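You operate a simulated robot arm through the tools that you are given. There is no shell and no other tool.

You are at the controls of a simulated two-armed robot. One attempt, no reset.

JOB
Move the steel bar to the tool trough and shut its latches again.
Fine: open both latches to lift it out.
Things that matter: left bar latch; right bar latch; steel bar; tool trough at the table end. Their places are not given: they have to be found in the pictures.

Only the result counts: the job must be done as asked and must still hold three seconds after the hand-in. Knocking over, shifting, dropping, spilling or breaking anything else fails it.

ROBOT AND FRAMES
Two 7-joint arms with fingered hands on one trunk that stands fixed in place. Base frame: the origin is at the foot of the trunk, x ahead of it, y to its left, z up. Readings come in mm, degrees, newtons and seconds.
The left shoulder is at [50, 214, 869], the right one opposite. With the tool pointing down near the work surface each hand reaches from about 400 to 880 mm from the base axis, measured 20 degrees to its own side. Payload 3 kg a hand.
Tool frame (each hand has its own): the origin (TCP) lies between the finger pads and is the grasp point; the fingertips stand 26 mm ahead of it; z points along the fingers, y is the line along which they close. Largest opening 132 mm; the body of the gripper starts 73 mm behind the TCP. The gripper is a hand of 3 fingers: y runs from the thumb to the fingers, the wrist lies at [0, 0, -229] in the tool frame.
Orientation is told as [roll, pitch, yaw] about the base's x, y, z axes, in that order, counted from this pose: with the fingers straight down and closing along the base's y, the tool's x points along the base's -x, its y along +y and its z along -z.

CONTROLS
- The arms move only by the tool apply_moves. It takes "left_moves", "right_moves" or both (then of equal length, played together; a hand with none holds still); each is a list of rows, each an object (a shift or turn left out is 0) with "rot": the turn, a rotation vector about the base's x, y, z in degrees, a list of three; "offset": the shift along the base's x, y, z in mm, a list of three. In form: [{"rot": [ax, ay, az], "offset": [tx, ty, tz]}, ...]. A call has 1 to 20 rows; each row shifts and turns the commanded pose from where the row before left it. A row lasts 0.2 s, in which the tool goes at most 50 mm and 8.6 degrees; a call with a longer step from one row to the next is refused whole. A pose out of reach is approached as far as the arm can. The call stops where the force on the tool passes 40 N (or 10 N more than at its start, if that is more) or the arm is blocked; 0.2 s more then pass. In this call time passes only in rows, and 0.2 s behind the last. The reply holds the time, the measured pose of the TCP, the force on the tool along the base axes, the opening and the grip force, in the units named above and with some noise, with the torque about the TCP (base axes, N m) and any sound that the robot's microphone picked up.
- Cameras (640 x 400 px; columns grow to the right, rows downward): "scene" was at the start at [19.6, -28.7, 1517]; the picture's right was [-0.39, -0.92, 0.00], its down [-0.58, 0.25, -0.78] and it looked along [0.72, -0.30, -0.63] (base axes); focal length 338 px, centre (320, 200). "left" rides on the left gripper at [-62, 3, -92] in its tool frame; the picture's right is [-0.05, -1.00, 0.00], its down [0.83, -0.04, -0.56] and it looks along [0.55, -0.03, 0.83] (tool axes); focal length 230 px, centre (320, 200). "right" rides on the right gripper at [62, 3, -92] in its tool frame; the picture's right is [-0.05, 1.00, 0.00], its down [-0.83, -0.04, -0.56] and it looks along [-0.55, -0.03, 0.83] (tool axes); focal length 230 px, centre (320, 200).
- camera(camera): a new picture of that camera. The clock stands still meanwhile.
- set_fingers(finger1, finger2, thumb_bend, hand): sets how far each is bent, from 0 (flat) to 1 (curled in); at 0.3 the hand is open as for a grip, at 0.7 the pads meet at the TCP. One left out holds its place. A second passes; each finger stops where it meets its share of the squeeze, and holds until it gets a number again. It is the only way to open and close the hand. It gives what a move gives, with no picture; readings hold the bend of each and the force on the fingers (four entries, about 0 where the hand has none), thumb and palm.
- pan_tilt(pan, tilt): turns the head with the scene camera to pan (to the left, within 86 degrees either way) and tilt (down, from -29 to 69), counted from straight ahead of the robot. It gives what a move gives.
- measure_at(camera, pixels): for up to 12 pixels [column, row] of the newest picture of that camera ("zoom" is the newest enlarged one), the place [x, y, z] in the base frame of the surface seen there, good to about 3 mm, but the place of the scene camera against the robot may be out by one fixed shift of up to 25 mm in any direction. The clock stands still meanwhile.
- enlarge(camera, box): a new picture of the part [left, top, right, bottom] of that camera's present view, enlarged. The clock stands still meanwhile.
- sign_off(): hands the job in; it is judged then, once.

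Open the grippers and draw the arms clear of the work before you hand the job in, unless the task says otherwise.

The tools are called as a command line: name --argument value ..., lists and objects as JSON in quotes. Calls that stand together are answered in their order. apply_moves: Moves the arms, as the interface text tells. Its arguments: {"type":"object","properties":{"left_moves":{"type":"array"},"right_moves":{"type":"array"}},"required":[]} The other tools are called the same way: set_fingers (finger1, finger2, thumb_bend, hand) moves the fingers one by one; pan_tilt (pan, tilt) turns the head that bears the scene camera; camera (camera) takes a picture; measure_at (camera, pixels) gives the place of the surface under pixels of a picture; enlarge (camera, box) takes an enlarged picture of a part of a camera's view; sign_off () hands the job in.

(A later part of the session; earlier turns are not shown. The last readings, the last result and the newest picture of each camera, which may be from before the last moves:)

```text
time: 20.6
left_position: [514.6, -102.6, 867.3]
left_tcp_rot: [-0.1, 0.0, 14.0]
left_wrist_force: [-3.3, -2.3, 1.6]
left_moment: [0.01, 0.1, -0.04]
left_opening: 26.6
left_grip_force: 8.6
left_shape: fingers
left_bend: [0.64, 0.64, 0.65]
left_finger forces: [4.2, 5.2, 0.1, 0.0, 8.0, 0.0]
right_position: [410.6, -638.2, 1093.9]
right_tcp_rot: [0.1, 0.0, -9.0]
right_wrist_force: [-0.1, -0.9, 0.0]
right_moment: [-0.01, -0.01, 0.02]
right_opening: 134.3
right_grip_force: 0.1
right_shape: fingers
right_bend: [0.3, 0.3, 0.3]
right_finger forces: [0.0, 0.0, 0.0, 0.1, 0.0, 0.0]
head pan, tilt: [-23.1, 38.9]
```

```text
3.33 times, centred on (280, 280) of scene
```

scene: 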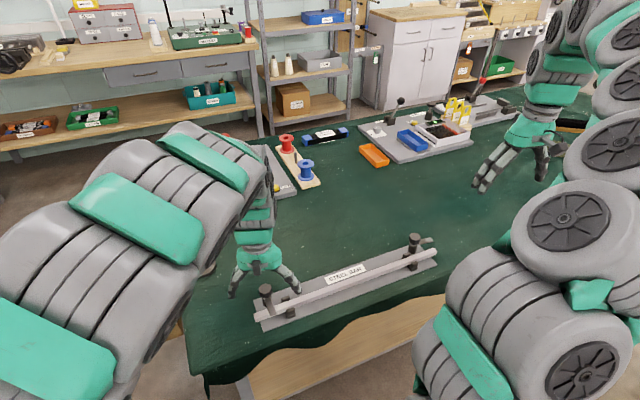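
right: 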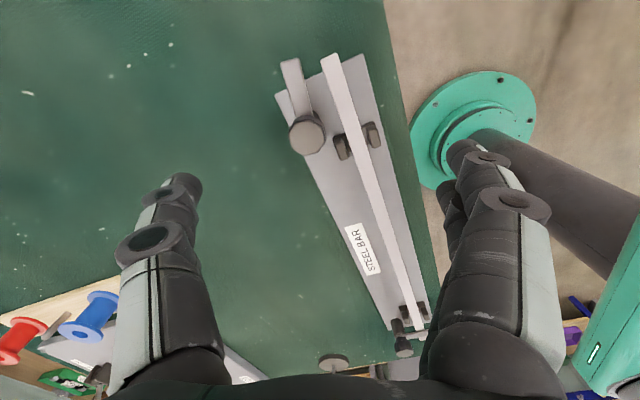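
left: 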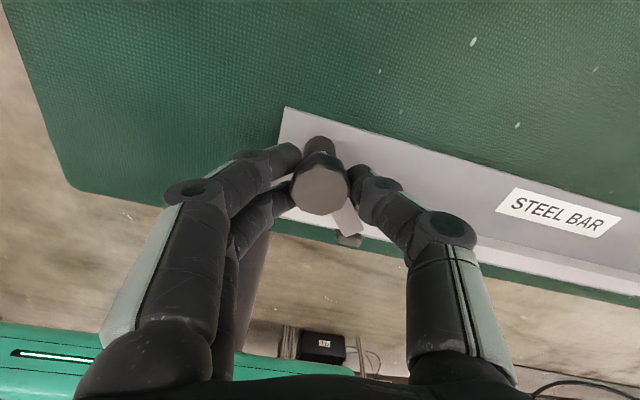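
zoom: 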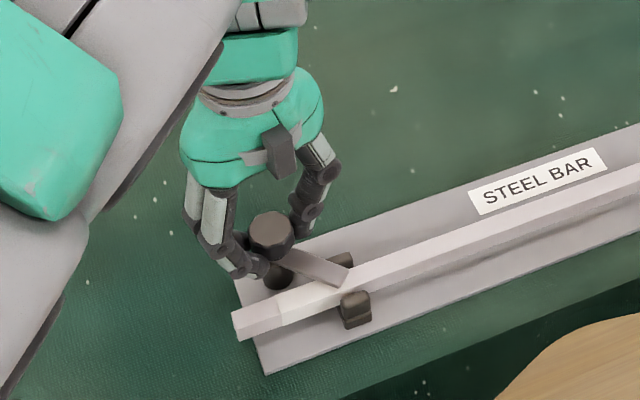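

The arm is about 48° open, passing above the V-block without resistance. I continue another 42°.

apply_moves --left_moves '[{"rot": [0, 0, 6]}, {"rot": [0, 0, 6]}, {"rot": [0, 0, 6]}, {"rot": [0, 0, 6]}, {"rot": [0, 0, 6]}, {"rot": [0, 0, 6]}, {"rot": [0, 0, 6]}]'

camera --camera "left"

enlarge --camera "scene" --box '[210, 220, 350, 340]'

```text
time: 22.2
left_position: [514.6, -102.6, 867.1]
left_tcp_rot: [0.0, 0.0, 56.0]
left_wrist_force: [-0.7, -4.1, 0.4]
left_moment: [-0.11, 0.02, 0.0]
left_opening: 26.6
left_grip_force: 8.4
left_shape: fingers
left_bend: [0.64, 0.64, 0.65]
left_finger forces: [3.7, 4.9, 0.0, 0.0, 8.4, 0.1]
right_position: [410.0, -637.7, 1093.5]
right_tcp_rot: [0.0, -0.1, -9.0]
right_wrist_force: [0.3, -0.3, 0.6]
right_moment: [0.02, 0.01, -0.02]
right_opening: 134.4
right_grip_force: 0.0
right_shape: fingers
right_bend: [0.3, 0.3, 0.3]
right_finger forces: [0.0, 0.0, 0.1, 0.1, 0.0, 0.0]
head pan, tilt: [-23.1, 38.9]
```

```text
taken
```

left: 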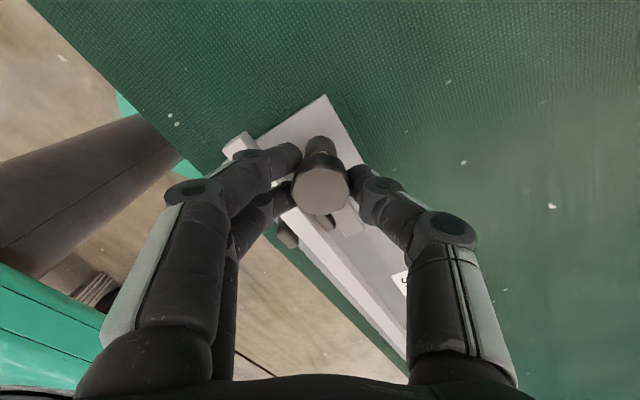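

```text
3.33 times, centred on (280, 280) of scene
```

zoom: 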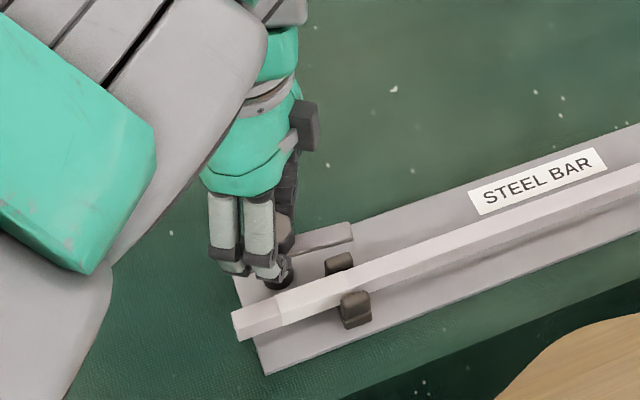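

The left latch arm now lies parallel to the bar (about 85–90° open). I open the left hand to release the knob and lift straight up.

set_fingers --hand "left" --finger1 0.3 --finger2 0.3 --thumb_bend 0.3

apply_moves --left_moves '[{"offset": [0, 0, 15]}, {"offset": [0, 0, 35]}, {"offset": [0, 0, 45]}, {"offset": [0, 0, 30]}]'

camera --camera "left"

camera --camera "scene"

```text
time: 23.2
left_position: [514.4, -103.6, 867.1]
left_tcp_rot: [0.0, 0.0, 55.9]
left_wrist_force: [-0.2, 0.5, 0.2]
left_moment: [-0.03, -0.01, 0.0]
left_opening: 133.8
left_grip_force: 0.1
left_shape: fingers
left_bend: [0.3, 0.3, 0.3]
left_finger forces: [0.0, 0.1, 0.0, 0.1, 0.1, 0.1]
right_position: [411.7, -638.0, 1094.3]
right_tcp_rot: [0.0, -0.1, -8.8]
right_wrist_force: [0.3, 0.6, 0.0]
right_moment: [-0.02, 0.01, 0.0]
right_opening: 134.4
right_grip_force: 0.2
right_shape: fingers
right_bend: [0.3, 0.3, 0.3]
right_finger forces: [0.0, 0.0, 0.1, 0.0, 0.1, 0.0]
head pan, tilt: [-23.1, 38.9]
```

```text
time: 24.2
left_position: [515.9, -101.5, 991.4]
left_tcp_rot: [0.0, 0.0, 56.0]
left_wrist_force: [0.5, -0.3, -0.1]
left_moment: [0.0, -0.01, 0.02]
left_opening: 134.3
left_grip_force: 0.0
left_shape: fingers
left_bend: [0.3, 0.3, 0.3]
left_finger forces: [0.0, 0.0, 0.1, 0.0, 0.0, 0.0]
right_position: [410.8, -638.3, 1092.9]
right_tcp_rot: [0.0, 0.0, -9.0]
right_wrist_force: [0.0, -0.5, -0.7]
right_moment: [0.0, -0.03, 0.02]
right_opening: 134.0
right_grip_force: 0.0
right_shape: fingers
right_bend: [0.3, 0.3, 0.3]
right_finger forces: [0.2, 0.0, 0.0, 0.1, 0.0, 0.1]
head pan, tilt: [-23.1, 38.9]
```

```text
taken
```

left: 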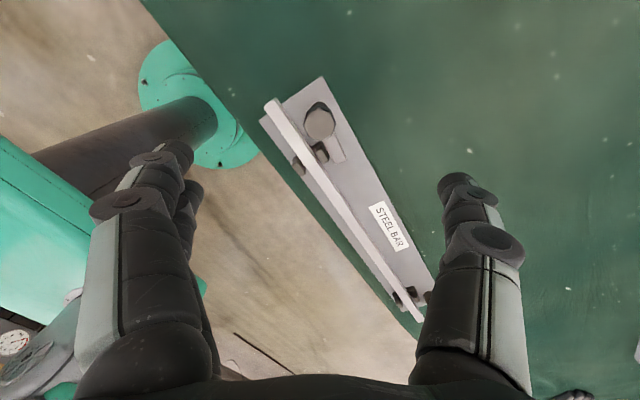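

```text
taken
```

scene: 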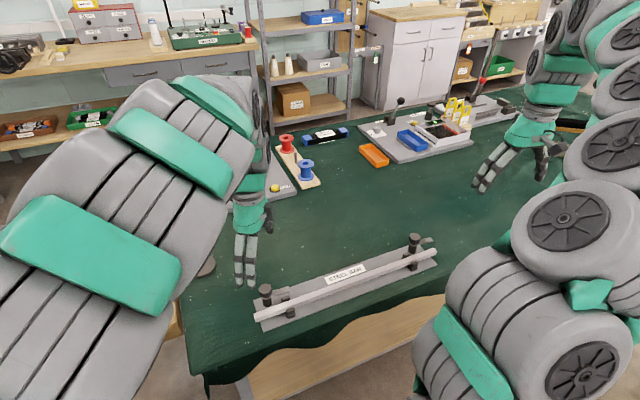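

Both latches look open. I enlarge the fixture in the left camera and the scene to check the clearances on both sides.

enlarge --camera "left" --box '[240, 70, 440, 330]'

enlarge --camera "scene" --box '[240, 220, 450, 340]'

```text
1.54 times, centred on (340, 200) of left
```

zoom: 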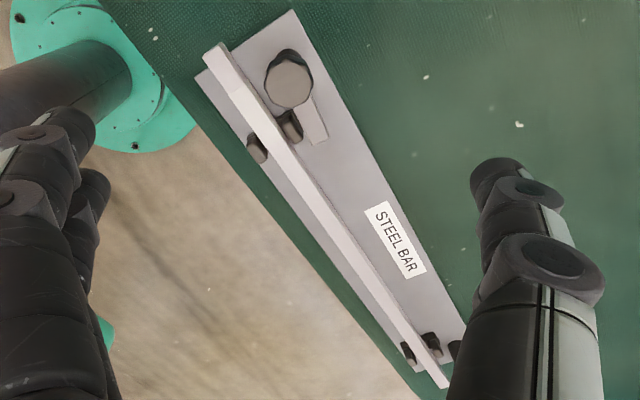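

```text
3.05 times, centred on (345, 280) of scene
```

zoom: 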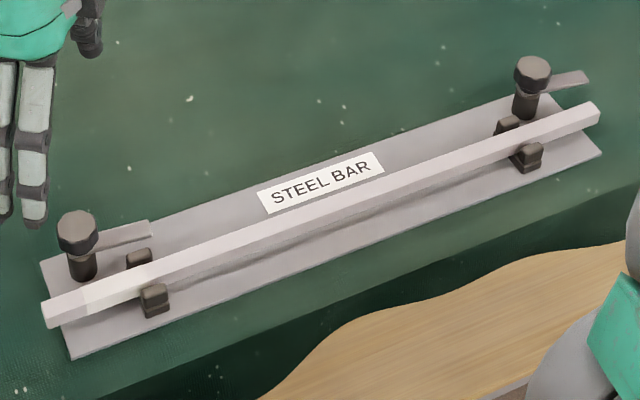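

Both latch arms are clear of the bar. Next I scout the trough precisely with the left wrist camera, moving the left hand high above it (TCP ≈ (750,232,1000), yaw −90°), well above the spike.

apply_moves --left_moves '[{"rot": [0, 0, -8.1], "offset": [13, 18.5, 1]}, {"rot": [0, 0, -8.1], "offset": [13, 18.5, 1]}, {"rot": [0, 0, -8.1], "offset": [13, 18.5, 1]}, {"rot": [0, 0, -8.1], "offset": [13, 18.5, 1]}, {"rot": [0, 0, -8.1], "offset": [13, 18.5, 1]}, {"rot": [0, 0, -8.1], "offset": [13, 18.5, 1]}, {"rot": [0, 0, -8.1], "offset": [13, 18.5, 1]}, {"rot": [0, 0, -8.1], "offset": [13, 18.5, 1]}, {"rot": [0, 0, -8.1], "offset": [13, 18.5, 1]}, {"rot": [0, 0, -8.1], "offset": [13, 18.5, 1]}, {"rot": [0, 0, -8.1], "offset": [13, 18.5, 1]}, {"rot": [0, 0, -8.1], "offset": [13, 18.5, 1]}, {"rot": [0, 0, -8.1], "offset": [13, 18.5, 1]}, {"rot": [0, 0, -8.1], "offset": [13, 18.5, 1]}, {"rot": [0, 0, -8.1], "offset": [13, 18.5, 1]}, {"rot": [0, 0, -8.1], "offset": [13, 18.5, 1]}, {"rot": [0, 0, -8.1], "offset": [13, 18.5, 1]}, {"rot": [0, 0, -8.1], "offset": [13, 18.5, 1]}]'

camera --camera "left"

camera --camera "scene"

```text
time: 28.0
left_position: [748.8, 230.9, 1011.5]
left_tcp_rot: [0.1, 0.0, -90.1]
left_wrist_force: [-0.4, 0.4, -0.1]
left_moment: [-0.01, 0.0, -0.02]
left_opening: 134.1
left_grip_force: 0.0
left_shape: fingers
left_bend: [0.3, 0.3, 0.3]
left_finger forces: [0.0, 0.0, 0.0, 0.0, 0.0, 0.0]
right_position: [411.3, -637.4, 1092.9]
right_tcp_rot: [-0.1, -0.1, -8.9]
right_wrist_force: [-0.2, 0.6, -0.1]
right_moment: [0.05, 0.02, 0.0]
right_opening: 134.1
right_grip_force: 0.0
right_shape: fingers
right_bend: [0.3, 0.3, 0.3]
right_finger forces: [0.0, 0.0, 0.0, 0.0, 0.0, 0.1]
head pan, tilt: [-23.1, 38.9]
```

```text
taken
```

left: 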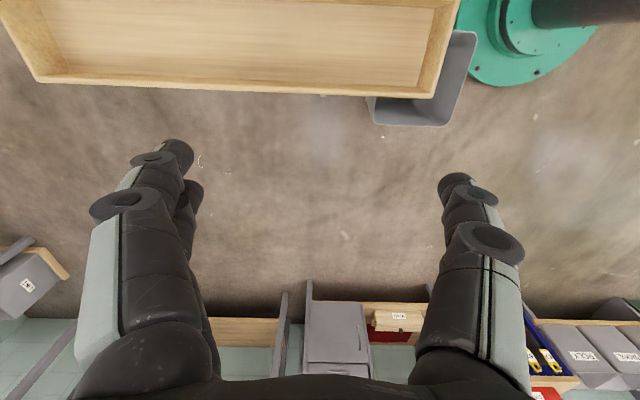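

```text
taken
```

scene: 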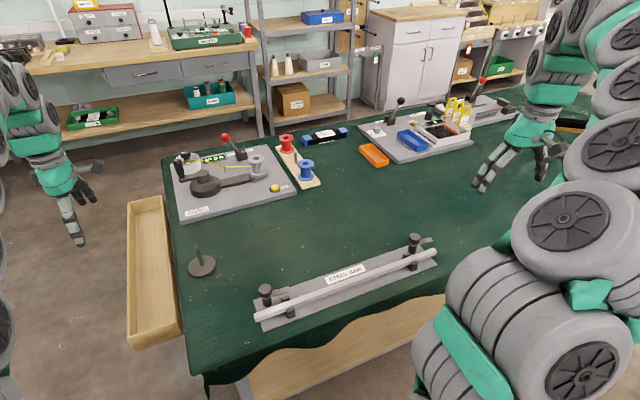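

The trough fills the top of the left picture. I measure its rim and floor corners, then shift the hand 60 mm toward −y to see the table-side wall too.

measure_at --camera "left" --pixels '[[37, 78], [432, 95], [50, 72], [418, 85], [200, 85], [300, 92], [240, 40], [100, 40], [400, 40], [430, 50], [20, 40], [240, 10]]'

apply_moves --left_moves '[{"offset": [5, -30, 0]}, {"offset": [5, -30, 0]}]'

camera --camera "left"

```text
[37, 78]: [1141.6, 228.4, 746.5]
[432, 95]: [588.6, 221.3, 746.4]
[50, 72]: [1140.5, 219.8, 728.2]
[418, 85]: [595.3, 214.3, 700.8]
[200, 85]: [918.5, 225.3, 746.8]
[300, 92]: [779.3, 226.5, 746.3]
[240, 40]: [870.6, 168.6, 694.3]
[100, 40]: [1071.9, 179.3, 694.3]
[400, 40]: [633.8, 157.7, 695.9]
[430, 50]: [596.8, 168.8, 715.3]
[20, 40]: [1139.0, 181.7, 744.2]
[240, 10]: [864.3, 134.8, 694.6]
```

```text
time: 28.6
left_position: [757.4, 168.1, 1008.5]
left_tcp_rot: [-0.2, 0.0, -89.8]
left_wrist_force: [0.3, -0.2, 0.1]
left_moment: [0.05, -0.02, 0.01]
left_opening: 134.6
left_grip_force: 0.1
left_shape: fingers
left_bend: [0.3, 0.3, 0.3]
left_finger forces: [0.0, 0.0, 0.1, 0.1, 0.0, 0.0]
right_position: [410.9, -637.9, 1092.6]
right_tcp_rot: [-0.1, 0.1, -9.0]
right_wrist_force: [0.3, 0.0, 0.2]
right_moment: [0.0, 0.02, 0.01]
right_opening: 134.4
right_grip_force: 0.1
right_shape: fingers
right_bend: [0.3, 0.3, 0.3]
right_finger forces: [0.0, 0.1, 0.0, 0.0, 0.0, 0.0]
head pan, tilt: [-23.1, 38.9]
```

```text
taken
```

left: 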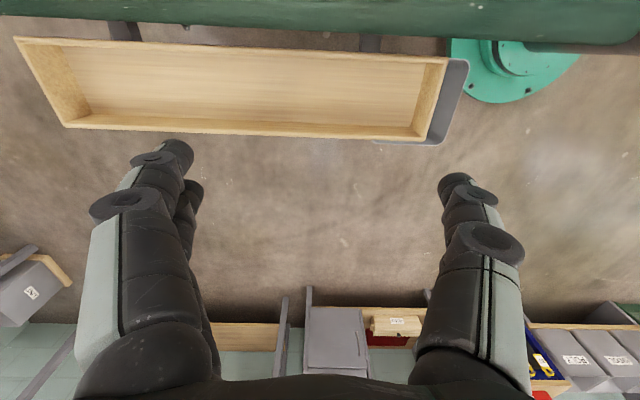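

measure_at --camera "left" --pixels '[[15, 39], [67, 126], [447, 59], [424, 138], [240, 48], [240, 131], [80, 110], [412, 125], [70, 50], [430, 65], [240, 85], [240, 22]]'

enlarge --camera "left" --box '[0, 0, 480, 160]'

```text
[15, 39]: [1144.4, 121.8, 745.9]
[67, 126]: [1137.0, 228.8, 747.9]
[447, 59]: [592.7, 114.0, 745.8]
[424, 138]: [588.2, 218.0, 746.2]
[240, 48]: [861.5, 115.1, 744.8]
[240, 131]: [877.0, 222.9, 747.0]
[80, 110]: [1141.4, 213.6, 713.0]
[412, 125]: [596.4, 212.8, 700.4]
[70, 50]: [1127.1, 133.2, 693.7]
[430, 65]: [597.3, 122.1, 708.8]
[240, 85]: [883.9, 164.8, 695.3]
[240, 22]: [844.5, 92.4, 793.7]
```

```text
1.33 times, centred on (240, 80) of left
```

zoom: 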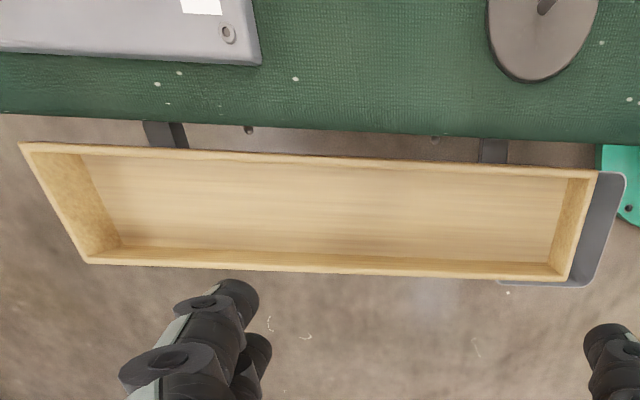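

The trough interior spans x≈598–1136, y≈123–214 (turned about 0.8°), with its floor at z≈694.5 and rim at 746, so the bar's centre should end near (867,170). I now move the left hand high over the bar's middle with yaw −90° and a 15° tilt (fingers leaning to −y), so the later reach into the trough is easier.

apply_moves --left_moves '[{"rot": [-1, 0, 0], "offset": [-18.5, -32, -3]}, {"rot": [-1, 0, 0], "offset": [-18.5, -32, -3]}, {"rot": [-1, 0, 0], "offset": [-18.5, -32, -3]}, {"rot": [-1, 0, 0], "offset": [-18.5, -32, -3]}, {"rot": [-1, 0, 0], "offset": [-18.5, -32, -3]}, {"rot": [-1, 0, 0], "offset": [-18.5, -32, -3]}, {"rot": [-1, 0, 0], "offset": [-18.5, -32, -3]}, {"rot": [-1, 0, 0], "offset": [-18.5, -32, -3]}, {"rot": [-1, 0, 0], "offset": [-18.5, -32, -3]}, {"rot": [-1, 0, 0], "offset": [-18.5, -32, -3]}, {"rot": [-1, 0, 0], "offset": [-18.5, -32, -3]}, {"rot": [-1, 0, 0], "offset": [-18.5, -32, -3]}, {"rot": [-1, 0, 0], "offset": [-18.5, -32, -3]}, {"rot": [-1, 0, 0], "offset": [-18.5, -32, -3]}, {"rot": [-1, 0, 0], "offset": [-18.5, -32, -3]}]'

camera --camera "left"

camera --camera "scene"

```text
time: 31.8
left_position: [481.7, -310.9, 965.1]
left_tcp_rot: [0.0, -15.0, -89.9]
left_wrist_force: [-0.4, -0.4, 0.9]
left_moment: [0.05, 0.0, 0.0]
left_opening: 133.9
left_grip_force: 0.0
left_shape: fingers
left_bend: [0.3, 0.3, 0.3]
left_finger forces: [0.1, 0.1, 0.1, 0.0, 0.0, 0.0]
right_position: [411.0, -636.6, 1092.4]
right_tcp_rot: [0.0, 0.1, -8.9]
right_wrist_force: [0.5, 0.4, 0.4]
right_moment: [0.02, -0.02, 0.03]
right_opening: 134.0
right_grip_force: 0.1
right_shape: fingers
right_bend: [0.3, 0.3, 0.3]
right_finger forces: [0.0, 0.0, 0.0, 0.0, 0.1, 0.0]
head pan, tilt: [-23.1, 38.9]
```

```text
taken
```

left: 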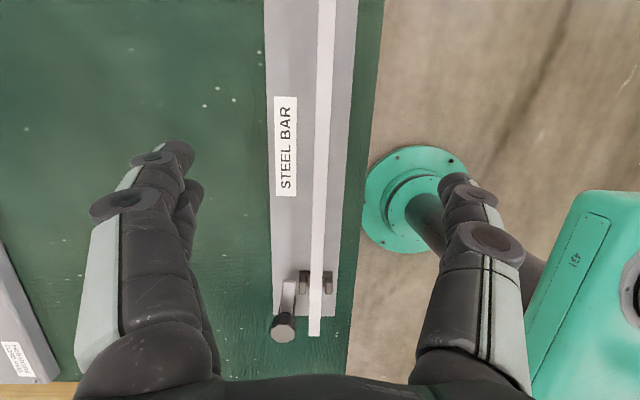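

```text
taken
```

scene: 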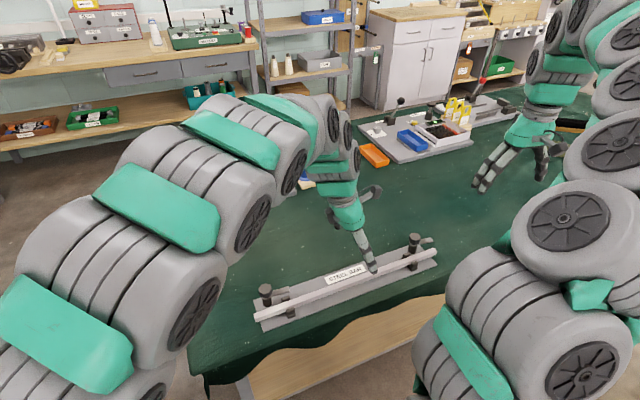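

The bar runs vertically in the left picture from (327,0) to (314,335). I measure its edges along the length to align the grip.

measure_at --camera "left" --pixels '[[326, 30], [324, 80], [321, 150], [319, 200], [317, 270], [315, 330], [316, 110], [330, 110], [313, 190], [326, 190], [300, 190], [345, 190]]'

enlarge --camera "left" --box '[260, 60, 400, 200]'

```text
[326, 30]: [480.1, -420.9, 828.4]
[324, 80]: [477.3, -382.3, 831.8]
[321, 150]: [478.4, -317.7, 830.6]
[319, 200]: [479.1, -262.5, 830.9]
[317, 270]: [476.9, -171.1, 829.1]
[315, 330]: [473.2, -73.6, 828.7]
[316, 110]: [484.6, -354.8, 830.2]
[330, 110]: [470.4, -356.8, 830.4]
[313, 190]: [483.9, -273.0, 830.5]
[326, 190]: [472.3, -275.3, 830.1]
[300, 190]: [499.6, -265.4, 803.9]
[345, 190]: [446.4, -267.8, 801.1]
```

```text
2.86 times, centred on (330, 130) of left
```

zoom: 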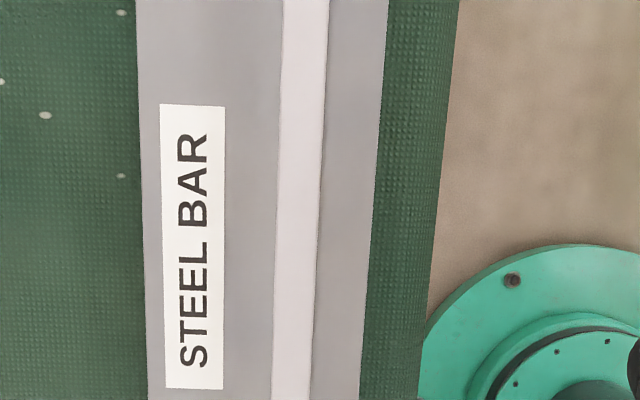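

The bar is 14 mm wide, centred at x≈478.3 near its middle, and turned about 0.7°. I align the left hand (TCP to about (478.3,−307,843), yaw +0.7°) and descend in steps.

apply_moves --left_moves '[{"rot": [0, 0, 0.7], "offset": [-3.2, 4, 0]}, {"offset": [0, 0, -30]}, {"offset": [0, 0, -30]}, {"offset": [0, 0, -25]}, {"offset": [0, 0, -20]}, {"offset": [0, 0, -10]}, {"offset": [0, 0, -7]}]'

camera --camera "left"

enlarge --camera "scene" --box '[280, 180, 440, 300]'

```text
time: 33.4
left_position: [476.1, -306.5, 843.3]
left_tcp_rot: [0.0, -15.0, -89.3]
left_wrist_force: [0.3, -0.1, -0.4]
left_moment: [0.0, -0.01, -0.02]
left_opening: 134.1
left_grip_force: 0.2
left_shape: fingers
left_bend: [0.3, 0.3, 0.3]
left_finger forces: [0.1, 0.0, 0.0, 0.0, 0.1, 0.0]
right_position: [411.8, -637.2, 1093.7]
right_tcp_rot: [-0.1, 0.0, -9.0]
right_wrist_force: [0.1, -0.1, 0.8]
right_moment: [0.0, -0.02, -0.01]
right_opening: 134.3
right_grip_force: 0.1
right_shape: fingers
right_bend: [0.3, 0.3, 0.3]
right_finger forces: [0.0, 0.1, 0.0, 0.0, 0.0, 0.1]
head pan, tilt: [-23.1, 38.9]
```

```text
taken
```

left: 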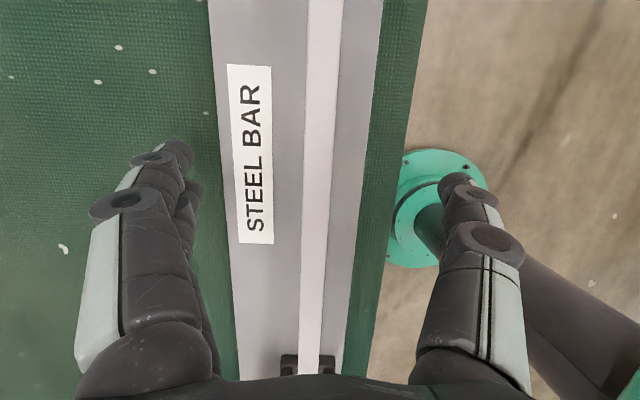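

```text
3.33 times, centred on (360, 240) of scene
```

zoom: 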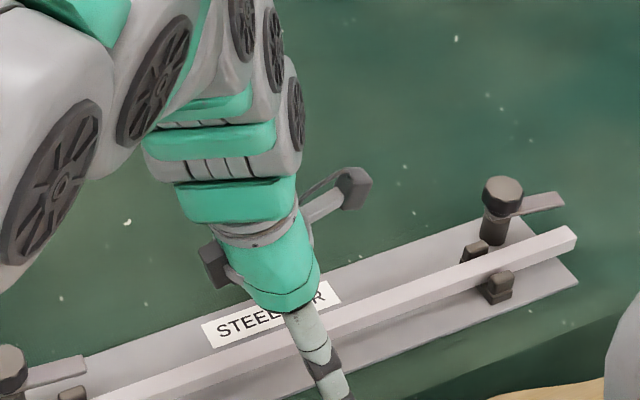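

The bar passes at column ≈317, midway between the fingers and thumb. I close the left hand on it.

set_fingers --hand "left" --finger1 0.8 --finger2 0.8 --thumb_bend 0.8

camera --camera "left"

enlarge --camera "scene" --box '[280, 180, 440, 300]'

```text
time: 34.4
left_position: [477.4, -306.0, 843.0]
left_tcp_rot: [0.0, -15.0, -89.2]
left_wrist_force: [-0.5, 0.4, 0.0]
left_moment: [0.06, 0.03, 0.0]
left_opening: 13.6
left_grip_force: 17.7
left_shape: fingers
left_bend: [0.7, 0.7, 0.69]
left_finger forces: [8.8, 9.0, 0.1, 0.1, 18.1, 0.0]
right_position: [411.2, -637.9, 1092.6]
right_tcp_rot: [0.1, 0.0, -8.9]
right_wrist_force: [0.1, 0.0, 0.2]
right_moment: [-0.04, 0.0, 0.02]
right_opening: 134.3
right_grip_force: 0.1
right_shape: fingers
right_bend: [0.3, 0.3, 0.3]
right_finger forces: [0.0, 0.0, 0.1, 0.0, 0.0, 0.0]
head pan, tilt: [-23.1, 38.9]
```

```text
taken
```

left: 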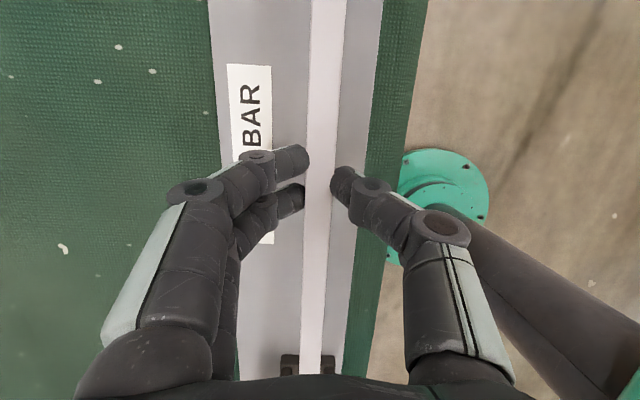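

```text
3.33 times, centred on (360, 240) of scene
```

zoom: 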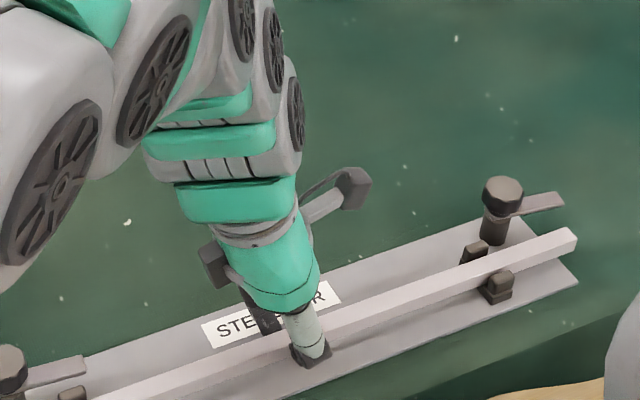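

The bar is held (opening 13.6, 17.7 N). I command a firmer squeeze before lifting.

set_fingers --hand "left" --finger1 1.0 --finger2 1.0 --thumb_bend 1.0

apply_moves --left_moves '[{"offset": [0, 0, 4]}, {"offset": [0, 0, 4]}, {"offset": [0, 0, 4]}]'

camera --camera "left"

camera --camera "scene"

```text
time: 35.4
left_position: [477.4, -306.5, 843.2]
left_tcp_rot: [0.0, -14.9, -89.2]
left_wrist_force: [-0.7, 0.2, -8.6]
left_moment: [0.07, 0.05, 0.11]
left_opening: 14.0
left_grip_force: 24.3
left_shape: fingers
left_bend: [0.7, 0.7, 0.69]
left_finger forces: [12.8, 11.7, 0.0, 0.1, 23.0, 0.1]
right_position: [411.1, -637.8, 1093.5]
right_tcp_rot: [0.0, 0.0, -8.8]
right_wrist_force: [-0.1, -0.1, 0.2]
right_moment: [0.01, 0.01, 0.03]
right_opening: 134.6
right_grip_force: 0.2
right_shape: fingers
right_bend: [0.3, 0.3, 0.3]
right_finger forces: [0.1, 0.1, 0.0, 0.0, 0.0, 0.1]
head pan, tilt: [-23.1, 38.9]
```

```text
time: 36.2
left_position: [476.6, -306.3, 854.6]
left_tcp_rot: [0.0, -14.9, -89.1]
left_wrist_force: [-0.1, -0.1, -8.0]
left_moment: [0.03, 0.0, 0.07]
left_opening: 14.1
left_grip_force: 24.6
left_shape: fingers
left_bend: [0.7, 0.7, 0.69]
left_finger forces: [12.9, 12.4, 0.0, 0.0, 22.3, 0.0]
right_position: [412.1, -637.7, 1091.8]
right_tcp_rot: [0.0, 0.0, -8.8]
right_wrist_force: [0.1, 0.1, -0.3]
right_moment: [-0.05, 0.01, 0.04]
right_opening: 134.1
right_grip_force: 0.0
right_shape: fingers
right_bend: [0.3, 0.3, 0.3]
right_finger forces: [0.0, 0.1, 0.0, 0.1, 0.0, 0.0]
head pan, tilt: [-23.1, 38.9]
```

```text
taken
```

left: 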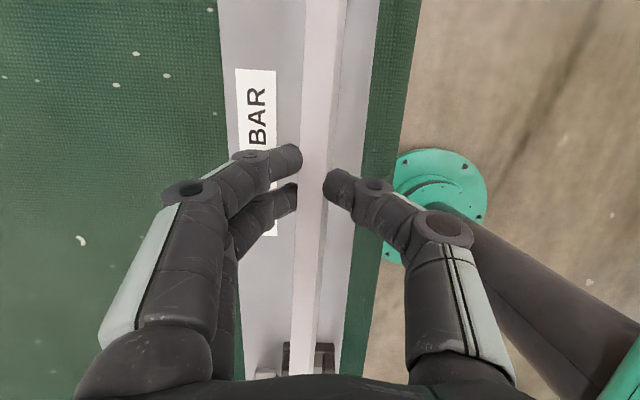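

```text
taken
```

scene: 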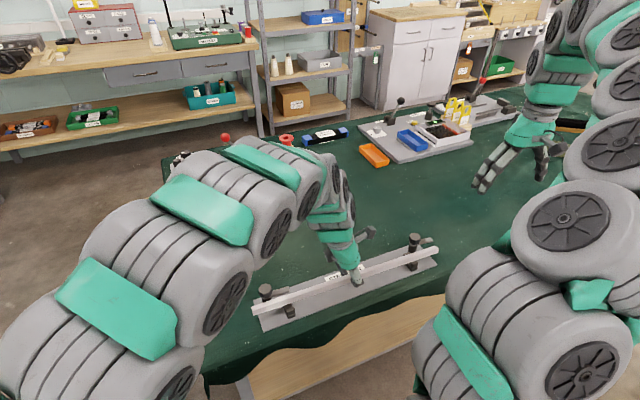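

The bar is lifted free (−8 N, almost no torque). Before carrying it, I measure the tall things on the way (red crank ball at (225,138), reel parts) in the scene picture, and look to the left with an enlarged view.

measure_at --camera "scene" --pixels '[[225, 138], [283, 138], [176, 156], [190, 155], [165, 170]]'

apply_moves --left_moves '[{"offset": [0, 0, 15]}, {"offset": [0, 0, 20]}, {"offset": [0, 0, 25]}, {"offset": [0, 0, 25]}, {"offset": [0, 0, 25]}, {"offset": [0, 0, 20]}]'

camera --camera "scene"

camera --camera "left"

camera --camera "right"

```text
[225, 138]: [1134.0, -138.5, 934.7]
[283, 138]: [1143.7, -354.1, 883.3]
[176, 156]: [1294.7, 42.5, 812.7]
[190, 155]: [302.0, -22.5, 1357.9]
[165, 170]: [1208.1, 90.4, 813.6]
```

```text
time: 37.6
left_position: [479.4, -306.3, 985.5]
left_tcp_rot: [0.0, -15.1, -89.3]
left_wrist_force: [-0.2, -0.5, -9.6]
left_moment: [0.05, -0.02, 0.01]
left_opening: 13.2
left_grip_force: 24.9
left_shape: fingers
left_bend: [0.69, 0.69, 0.71]
left_finger forces: [12.8, 12.9, 0.1, 0.0, 22.7, 0.0]
right_position: [410.7, -636.6, 1092.6]
right_tcp_rot: [-0.1, -0.1, -9.0]
right_wrist_force: [-0.3, -0.3, 0.4]
right_moment: [0.01, 0.03, -0.01]
right_opening: 134.4
right_grip_force: 0.0
right_shape: fingers
right_bend: [0.3, 0.3, 0.3]
right_finger forces: [0.0, 0.0, 0.0, 0.0, 0.0, 0.0]
head pan, tilt: [-23.1, 38.9]
```

```text
taken
```

scene: 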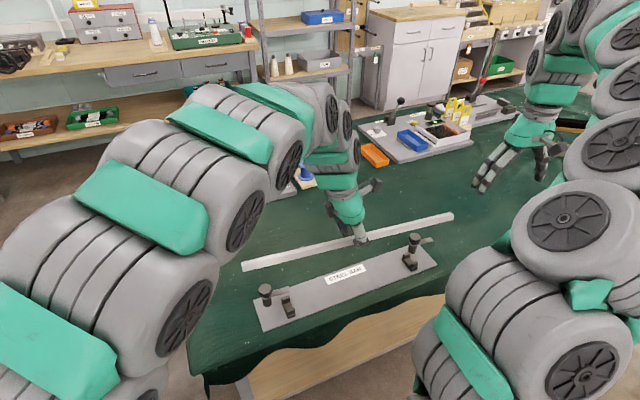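

```text
taken
```

left: 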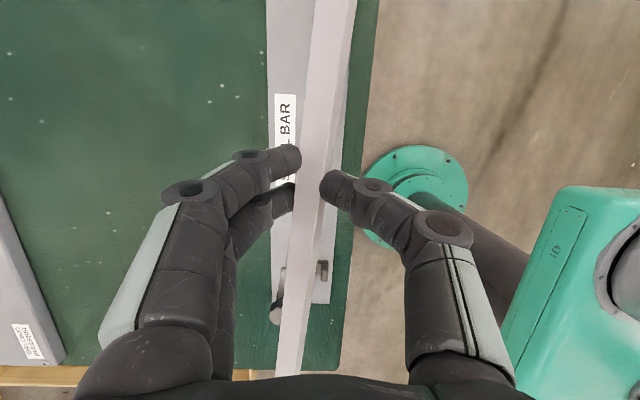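

```text
taken
```

right: 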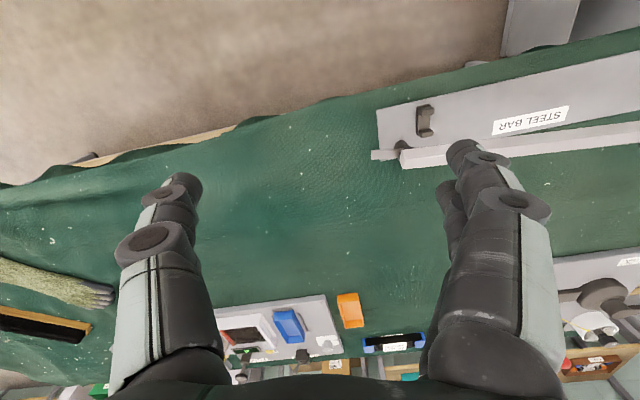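

The bar is held level at about z≈970. It looks slightly turned in the left picture ((335,0) to (288,370)), so I measure points along it.

measure_at --camera "left" --pixels '[[335, 10], [330, 60], [325, 110], [300, 260], [295, 310], [290, 365]]'

measure_at --camera "right" --pixels '[[405, 158], [440, 153], [560, 143], [620, 136], [600, 138]]'

measure_at --camera "scene" --pixels '[[245, 265], [300, 252], [400, 229], [450, 216]]'

```text
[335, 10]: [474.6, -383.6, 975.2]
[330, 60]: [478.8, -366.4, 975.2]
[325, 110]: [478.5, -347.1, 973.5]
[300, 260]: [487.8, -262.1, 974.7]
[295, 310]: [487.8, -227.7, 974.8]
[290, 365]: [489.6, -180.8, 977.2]
```

```text
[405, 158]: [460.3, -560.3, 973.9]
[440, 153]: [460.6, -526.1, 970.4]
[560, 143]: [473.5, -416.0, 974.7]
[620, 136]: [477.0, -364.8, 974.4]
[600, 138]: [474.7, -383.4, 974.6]
```

```text
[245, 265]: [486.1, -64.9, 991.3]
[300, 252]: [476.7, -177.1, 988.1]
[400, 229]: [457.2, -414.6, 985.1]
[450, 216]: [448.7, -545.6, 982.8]
```

The bar is level but has turned in the grip by about 5° (its +y end leans to +x), so the total turn toward the trough should be about 95°. I carry it toward the trough at this height, turning steadily; first half now.

apply_moves --left_moves '[{"rot": [0, 0, 2], "offset": [6, 10, 0]}, {"rot": [0, 0, 4], "offset": [13, 20, 0]}, {"rot": [0, 0, 4], "offset": [13, 20, 0]}, {"rot": [0, 0, 4], "offset": [13, 20, 0]}, {"rot": [0, 0, 4], "offset": [13, 20, 0]}, {"rot": [0, 0, 4], "offset": [13, 20, 0]}, {"rot": [0, 0, 4], "offset": [13, 20, 0]}, {"rot": [0, 0, 4], "offset": [13, 20, 0]}, {"rot": [0, 0, 4], "offset": [13, 20, 0]}, {"rot": [0, 0, 4], "offset": [13, 20, 0]}, {"rot": [0, 0, 4], "offset": [13, 20, 0]}, {"rot": [0, 0, 4], "offset": [13, 20, 0]}, {"rot": [0, 0, 2], "offset": [6, 10, 0]}]'

camera --camera "scene"

camera --camera "left"

```text
time: 40.4
left_position: [633.6, -67.5, 985.9]
left_tcp_rot: [0.0, -15.0, -41.2]
left_wrist_force: [0.9, 0.4, -8.9]
left_moment: [0.05, 0.09, 0.01]
left_opening: 13.3
left_grip_force: 24.9
left_shape: fingers
left_bend: [0.68, 0.69, 0.72]
left_finger forces: [12.8, 13.2, 0.0, 0.0, 22.8, 0.0]
right_position: [412.1, -637.5, 1093.6]
right_tcp_rot: [0.0, 0.0, -8.9]
right_wrist_force: [-1.1, 0.1, -0.4]
right_moment: [-0.03, -0.01, 0.01]
right_opening: 134.4
right_grip_force: 0.0
right_shape: fingers
right_bend: [0.3, 0.3, 0.3]
right_finger forces: [0.0, 0.0, 0.0, 0.0, 0.0, 0.0]
head pan, tilt: [-23.1, 38.9]
```

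```text
taken
```

scene: 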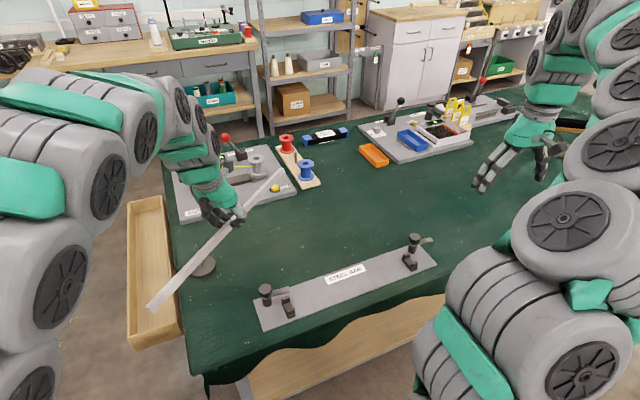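

```text
taken
```

left: 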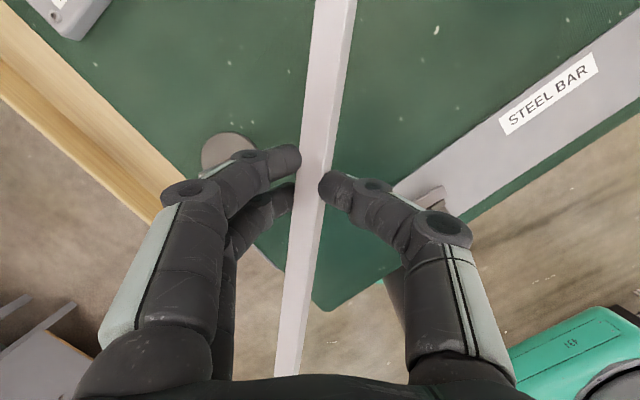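

The bar rides steadily and clear of the spike and reel stand. I continue the second half of the carry and turn to above the trough.

apply_moves --left_moves '[{"rot": [0, 0, 2], "offset": [7, 10, 0]}, {"rot": [0, 0, 4], "offset": [14, 20, 0]}, {"rot": [0, 0, 4], "offset": [14, 20, 0]}, {"rot": [0, 0, 4], "offset": [14, 20, 0]}, {"rot": [0, 0, 4], "offset": [14, 20, 0]}, {"rot": [0, 0, 4], "offset": [14, 20, 0]}, {"rot": [0, 0, 4], "offset": [14, 20, 0]}, {"rot": [0, 0, 4], "offset": [14, 20, 0]}, {"rot": [0, 0, 4], "offset": [14, 20, 0]}, {"rot": [0, 0, 4], "offset": [14, 20, 0]}, {"rot": [0, 0, 4], "offset": [14, 20, 0]}, {"rot": [0, 0, 4], "offset": [12, 20, 0]}, {"rot": [0, 0, 1.3], "offset": [7, 12, 0]}]'

camera --camera "scene"

camera --camera "left"

```text
time: 43.2
left_position: [798.1, 174.9, 985.8]
left_tcp_rot: [0.0, -15.0, 6.1]
left_wrist_force: [0.9, 0.1, -8.3]
left_moment: [-0.02, 0.02, -0.01]
left_opening: 13.2
left_grip_force: 23.9
left_shape: fingers
left_bend: [0.68, 0.68, 0.72]
left_finger forces: [12.2, 13.2, 0.0, 0.0, 22.5, 0.0]
right_position: [412.0, -638.0, 1093.5]
right_tcp_rot: [0.0, 0.0, -8.9]
right_wrist_force: [0.6, 0.1, 0.4]
right_moment: [0.01, 0.03, 0.01]
right_opening: 134.5
right_grip_force: 0.0
right_shape: fingers
right_bend: [0.3, 0.3, 0.3]
right_finger forces: [0.0, 0.1, 0.1, 0.0, 0.0, 0.1]
head pan, tilt: [-23.1, 38.9]
```

```text
taken
```

scene: 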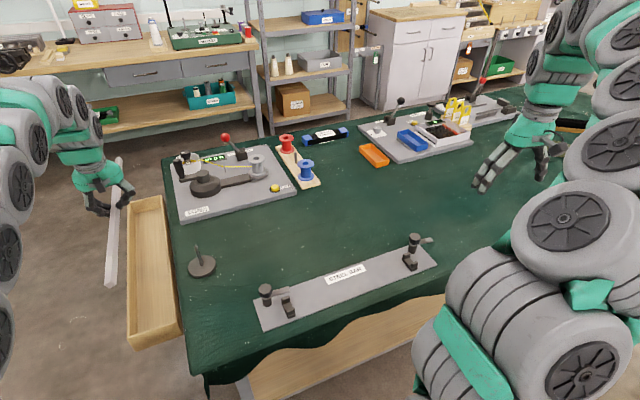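

```text
taken
```

left: 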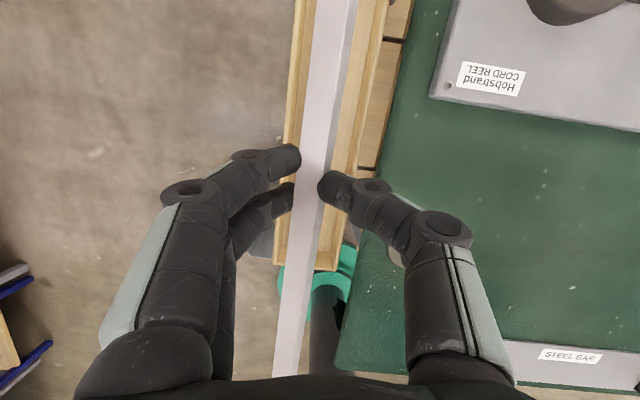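

The bar is over the trough, both running nearly parallel in the left picture. I measure the bar and the trough edges to check alignment.

measure_at --camera "left" --pixels '[[333, 10], [328, 70], [322, 120], [302, 260], [295, 310], [289, 360], [298, 40], [277, 255], [378, 20], [336, 262], [283, 180]]'

measure_at --camera "scene" --pixels '[[112, 280], [118, 170], [115, 225], [121, 162], [108, 284]]'

enlarge --camera "scene" --box '[60, 130, 220, 350]'

```text
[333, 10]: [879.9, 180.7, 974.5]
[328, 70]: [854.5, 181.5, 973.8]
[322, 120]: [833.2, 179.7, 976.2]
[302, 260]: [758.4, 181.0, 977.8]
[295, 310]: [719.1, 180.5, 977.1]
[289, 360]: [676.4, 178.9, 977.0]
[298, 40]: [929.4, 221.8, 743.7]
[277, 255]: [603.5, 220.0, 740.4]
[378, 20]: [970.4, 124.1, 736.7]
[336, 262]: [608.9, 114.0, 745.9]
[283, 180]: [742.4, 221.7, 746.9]
```

```text
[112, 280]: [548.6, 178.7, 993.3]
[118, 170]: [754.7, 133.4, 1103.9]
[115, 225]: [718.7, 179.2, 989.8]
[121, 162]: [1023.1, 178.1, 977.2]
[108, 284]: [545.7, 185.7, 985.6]
```

```text
1.82 times, centred on (140, 240) of scene
```

zoom: 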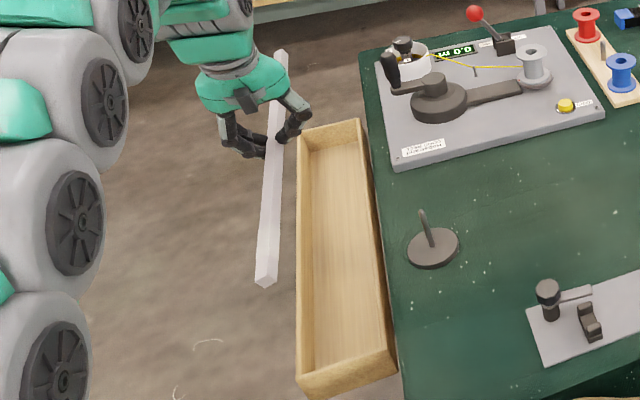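

The bar is level at y≈180.5 with yaw ≈0.3°, spanning x≈560–1055. I check how close the table edge is to the hand's path by measuring around the edge at columns 370–420.

measure_at --camera "left" --pixels '[[395, 60], [408, 60], [415, 60], [370, 150], [388, 150], [395, 150], [425, 40], [432, 90], [385, 100], [372, 200]]'

enlarge --camera "left" --box '[260, 0, 460, 280]'

```text
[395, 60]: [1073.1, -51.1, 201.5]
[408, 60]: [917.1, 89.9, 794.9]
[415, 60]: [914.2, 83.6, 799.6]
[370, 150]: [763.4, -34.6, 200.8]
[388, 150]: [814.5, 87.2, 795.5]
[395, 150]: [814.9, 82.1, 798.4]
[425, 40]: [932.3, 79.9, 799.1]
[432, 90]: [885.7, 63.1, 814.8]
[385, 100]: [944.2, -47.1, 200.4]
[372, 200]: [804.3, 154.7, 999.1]
```

```text
1.43 times, centred on (360, 140) of left
```

zoom: 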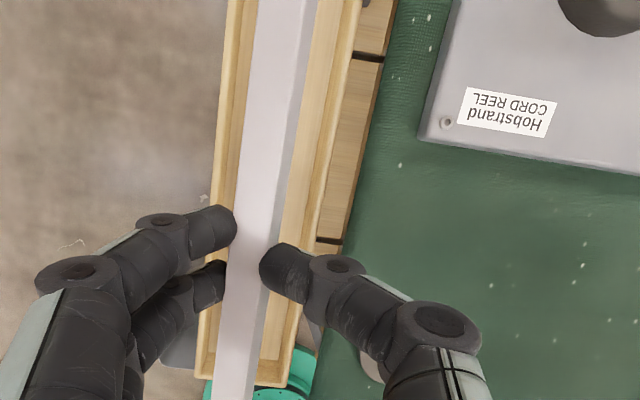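

The table edge lies at y≈91, about 13 mm clear of the hand body if the TCP stays at y≈169. I lower the bar to just above the rim while moving forward to x≈861.

apply_moves --left_moves '[{"offset": [2, -1, -15]}, {"offset": [5, -1, -22]}, {"offset": [8, -1, -22]}, {"offset": [8, -1, -22]}, {"offset": [8, -1, -22]}, {"offset": [8, -1, -22]}, {"offset": [8, 0, -22]}, {"offset": [8, 0, -22]}, {"offset": [8, 0, -16]}]'

camera --camera "left"

enlarge --camera "scene" --box '[60, 130, 220, 350]'

```text
time: 45.2
left_position: [863.2, 168.9, 800.1]
left_tcp_rot: [0.0, -15.2, 6.0]
left_wrist_force: [0.4, 0.4, -8.8]
left_moment: [-0.05, 0.06, -0.01]
left_opening: 13.4
left_grip_force: 23.8
left_shape: fingers
left_bend: [0.68, 0.68, 0.72]
left_finger forces: [12.6, 13.0, 0.1, 0.0, 22.7, 0.1]
right_position: [411.3, -636.1, 1091.6]
right_tcp_rot: [0.0, 0.1, -8.9]
right_wrist_force: [0.3, 0.8, 0.0]
right_moment: [0.01, -0.01, -0.04]
right_opening: 134.4
right_grip_force: 0.1
right_shape: fingers
right_bend: [0.3, 0.3, 0.3]
right_finger forces: [0.0, 0.0, 0.0, 0.1, 0.1, 0.1]
head pan, tilt: [-23.1, 38.9]
```

```text
taken
```

left: 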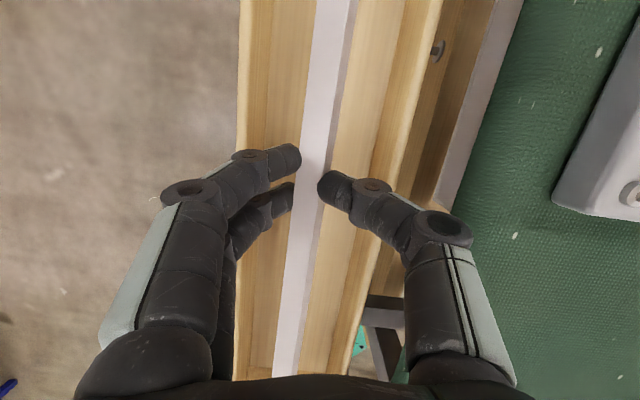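

```text
1.82 times, centred on (140, 240) of scene
```

zoom: 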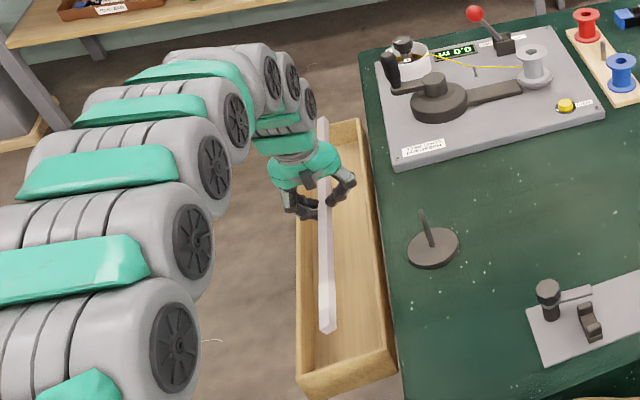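

The bar hovers over the trough floor between the walls. I measure both bar ends and the trough's end walls in the scene picture to confirm lengthwise clearance.

measure_at --camera "zoom" --pixels '[[327, 328], [322, 320], [334, 315], [323, 122], [322, 130], [302, 375], [390, 345], [300, 135], [358, 122], [345, 340]]'

measure_at --camera "left" --pixels '[[335, 20], [325, 90], [298, 260], [290, 340], [240, 80], [440, 60], [380, 60], [260, 80], [270, 300], [320, 300]]'

```text
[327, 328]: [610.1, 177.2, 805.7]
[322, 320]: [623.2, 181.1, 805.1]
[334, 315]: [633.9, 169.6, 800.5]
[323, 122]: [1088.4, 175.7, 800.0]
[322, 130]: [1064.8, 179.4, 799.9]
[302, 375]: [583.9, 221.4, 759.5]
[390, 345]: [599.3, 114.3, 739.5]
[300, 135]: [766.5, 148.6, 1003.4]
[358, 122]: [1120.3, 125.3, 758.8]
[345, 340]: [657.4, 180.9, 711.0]
```

```text
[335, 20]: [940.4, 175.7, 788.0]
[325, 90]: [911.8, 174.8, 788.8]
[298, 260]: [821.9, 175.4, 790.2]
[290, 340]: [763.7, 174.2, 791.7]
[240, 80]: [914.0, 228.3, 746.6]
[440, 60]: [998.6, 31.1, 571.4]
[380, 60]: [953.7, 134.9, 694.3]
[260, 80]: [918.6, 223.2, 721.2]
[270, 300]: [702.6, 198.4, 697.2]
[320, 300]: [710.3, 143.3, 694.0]
```

The near end is at x≈622 and the far end at x≈1112 (corrected), well inside the walls at 598 and 1136, with the bar at y≈175. I lower it into the trough.

apply_moves --left_moves '[{"offset": [0, 0, -15]}, {"offset": [0, 0, -20]}, {"offset": [0, 0, -15]}, {"offset": [0, 0, -10]}, {"offset": [0, 0, -5]}, {"offset": [0, 0, -3]}]'

camera --camera "left"

enlarge --camera "scene" --box '[60, 130, 220, 350]'

```text
time: 46.6
left_position: [861.7, 169.1, 732.5]
left_tcp_rot: [0.0, -15.0, 6.1]
left_wrist_force: [0.2, -0.1, -7.8]
left_moment: [-0.04, 0.04, 0.0]
left_opening: 13.3
left_grip_force: 24.1
left_shape: fingers
left_bend: [0.68, 0.68, 0.72]
left_finger forces: [12.7, 13.0, 0.0, 0.0, 22.9, 0.1]
right_position: [411.0, -637.8, 1093.6]
right_tcp_rot: [0.0, 0.1, -9.0]
right_wrist_force: [0.3, -0.2, 0.9]
right_moment: [0.04, -0.03, -0.02]
right_opening: 134.4
right_grip_force: 0.1
right_shape: fingers
right_bend: [0.3, 0.3, 0.3]
right_finger forces: [0.0, 0.0, 0.1, 0.0, 0.1, 0.1]
head pan, tilt: [-23.1, 38.9]
```

```text
taken
```

left: 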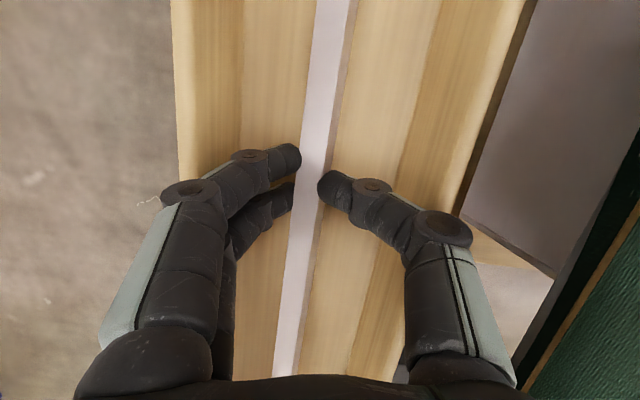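

```text
1.82 times, centred on (140, 240) of scene
```

zoom: 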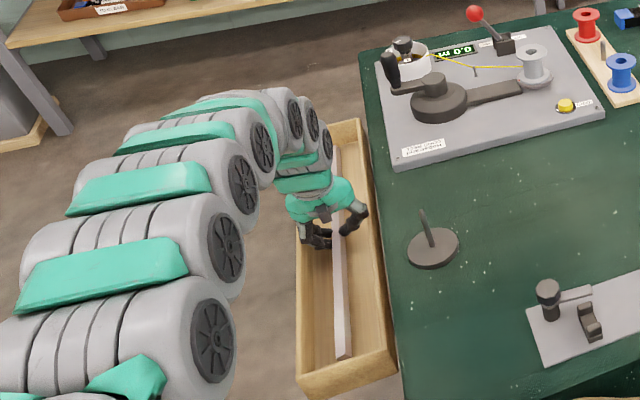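

No contact yet (−7.8 N is just the bar). I lower a few more millimetres to shorten the drop, watching the force.

apply_moves --left_moves '[{"offset": [0, 0, -2]}, {"offset": [0, 0, -2]}, {"offset": [0, 0, -1]}]'

measure_at --camera "left" --pixels '[[330, 30], [290, 300], [270, 60], [380, 60], [170, 195], [445, 225], [200, 100], [185, 140]]'

```text
time: 47.4
left_position: [862.7, 171.0, 727.8]
left_tcp_rot: [0.0, -15.1, 6.2]
left_wrist_force: [-1.6, 9.6, 7.8]
left_moment: [-1.07, 0.03, -0.08]
left_opening: 13.6
left_grip_force: 33.9
left_shape: fingers
left_bend: [0.68, 0.68, 0.72]
left_finger forces: [13.1, 13.6, 0.0, 0.1, 41.5, 0.1]
right_position: [411.4, -637.0, 1093.6]
right_tcp_rot: [-0.1, 0.0, -9.0]
right_wrist_force: [-0.1, -0.9, 0.1]
right_moment: [0.0, -0.01, -0.02]
right_opening: 134.4
right_grip_force: 0.1
right_shape: fingers
right_bend: [0.3, 0.3, 0.3]
right_finger forces: [0.0, 0.0, 0.0, 0.0, 0.0, 0.0]
head pan, tilt: [-23.1, 38.9]
```

```text
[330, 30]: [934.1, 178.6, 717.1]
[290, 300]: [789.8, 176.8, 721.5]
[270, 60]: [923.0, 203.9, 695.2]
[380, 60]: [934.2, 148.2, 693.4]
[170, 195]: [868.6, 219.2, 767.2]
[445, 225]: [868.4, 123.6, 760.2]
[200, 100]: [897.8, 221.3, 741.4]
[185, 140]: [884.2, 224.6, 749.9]
```

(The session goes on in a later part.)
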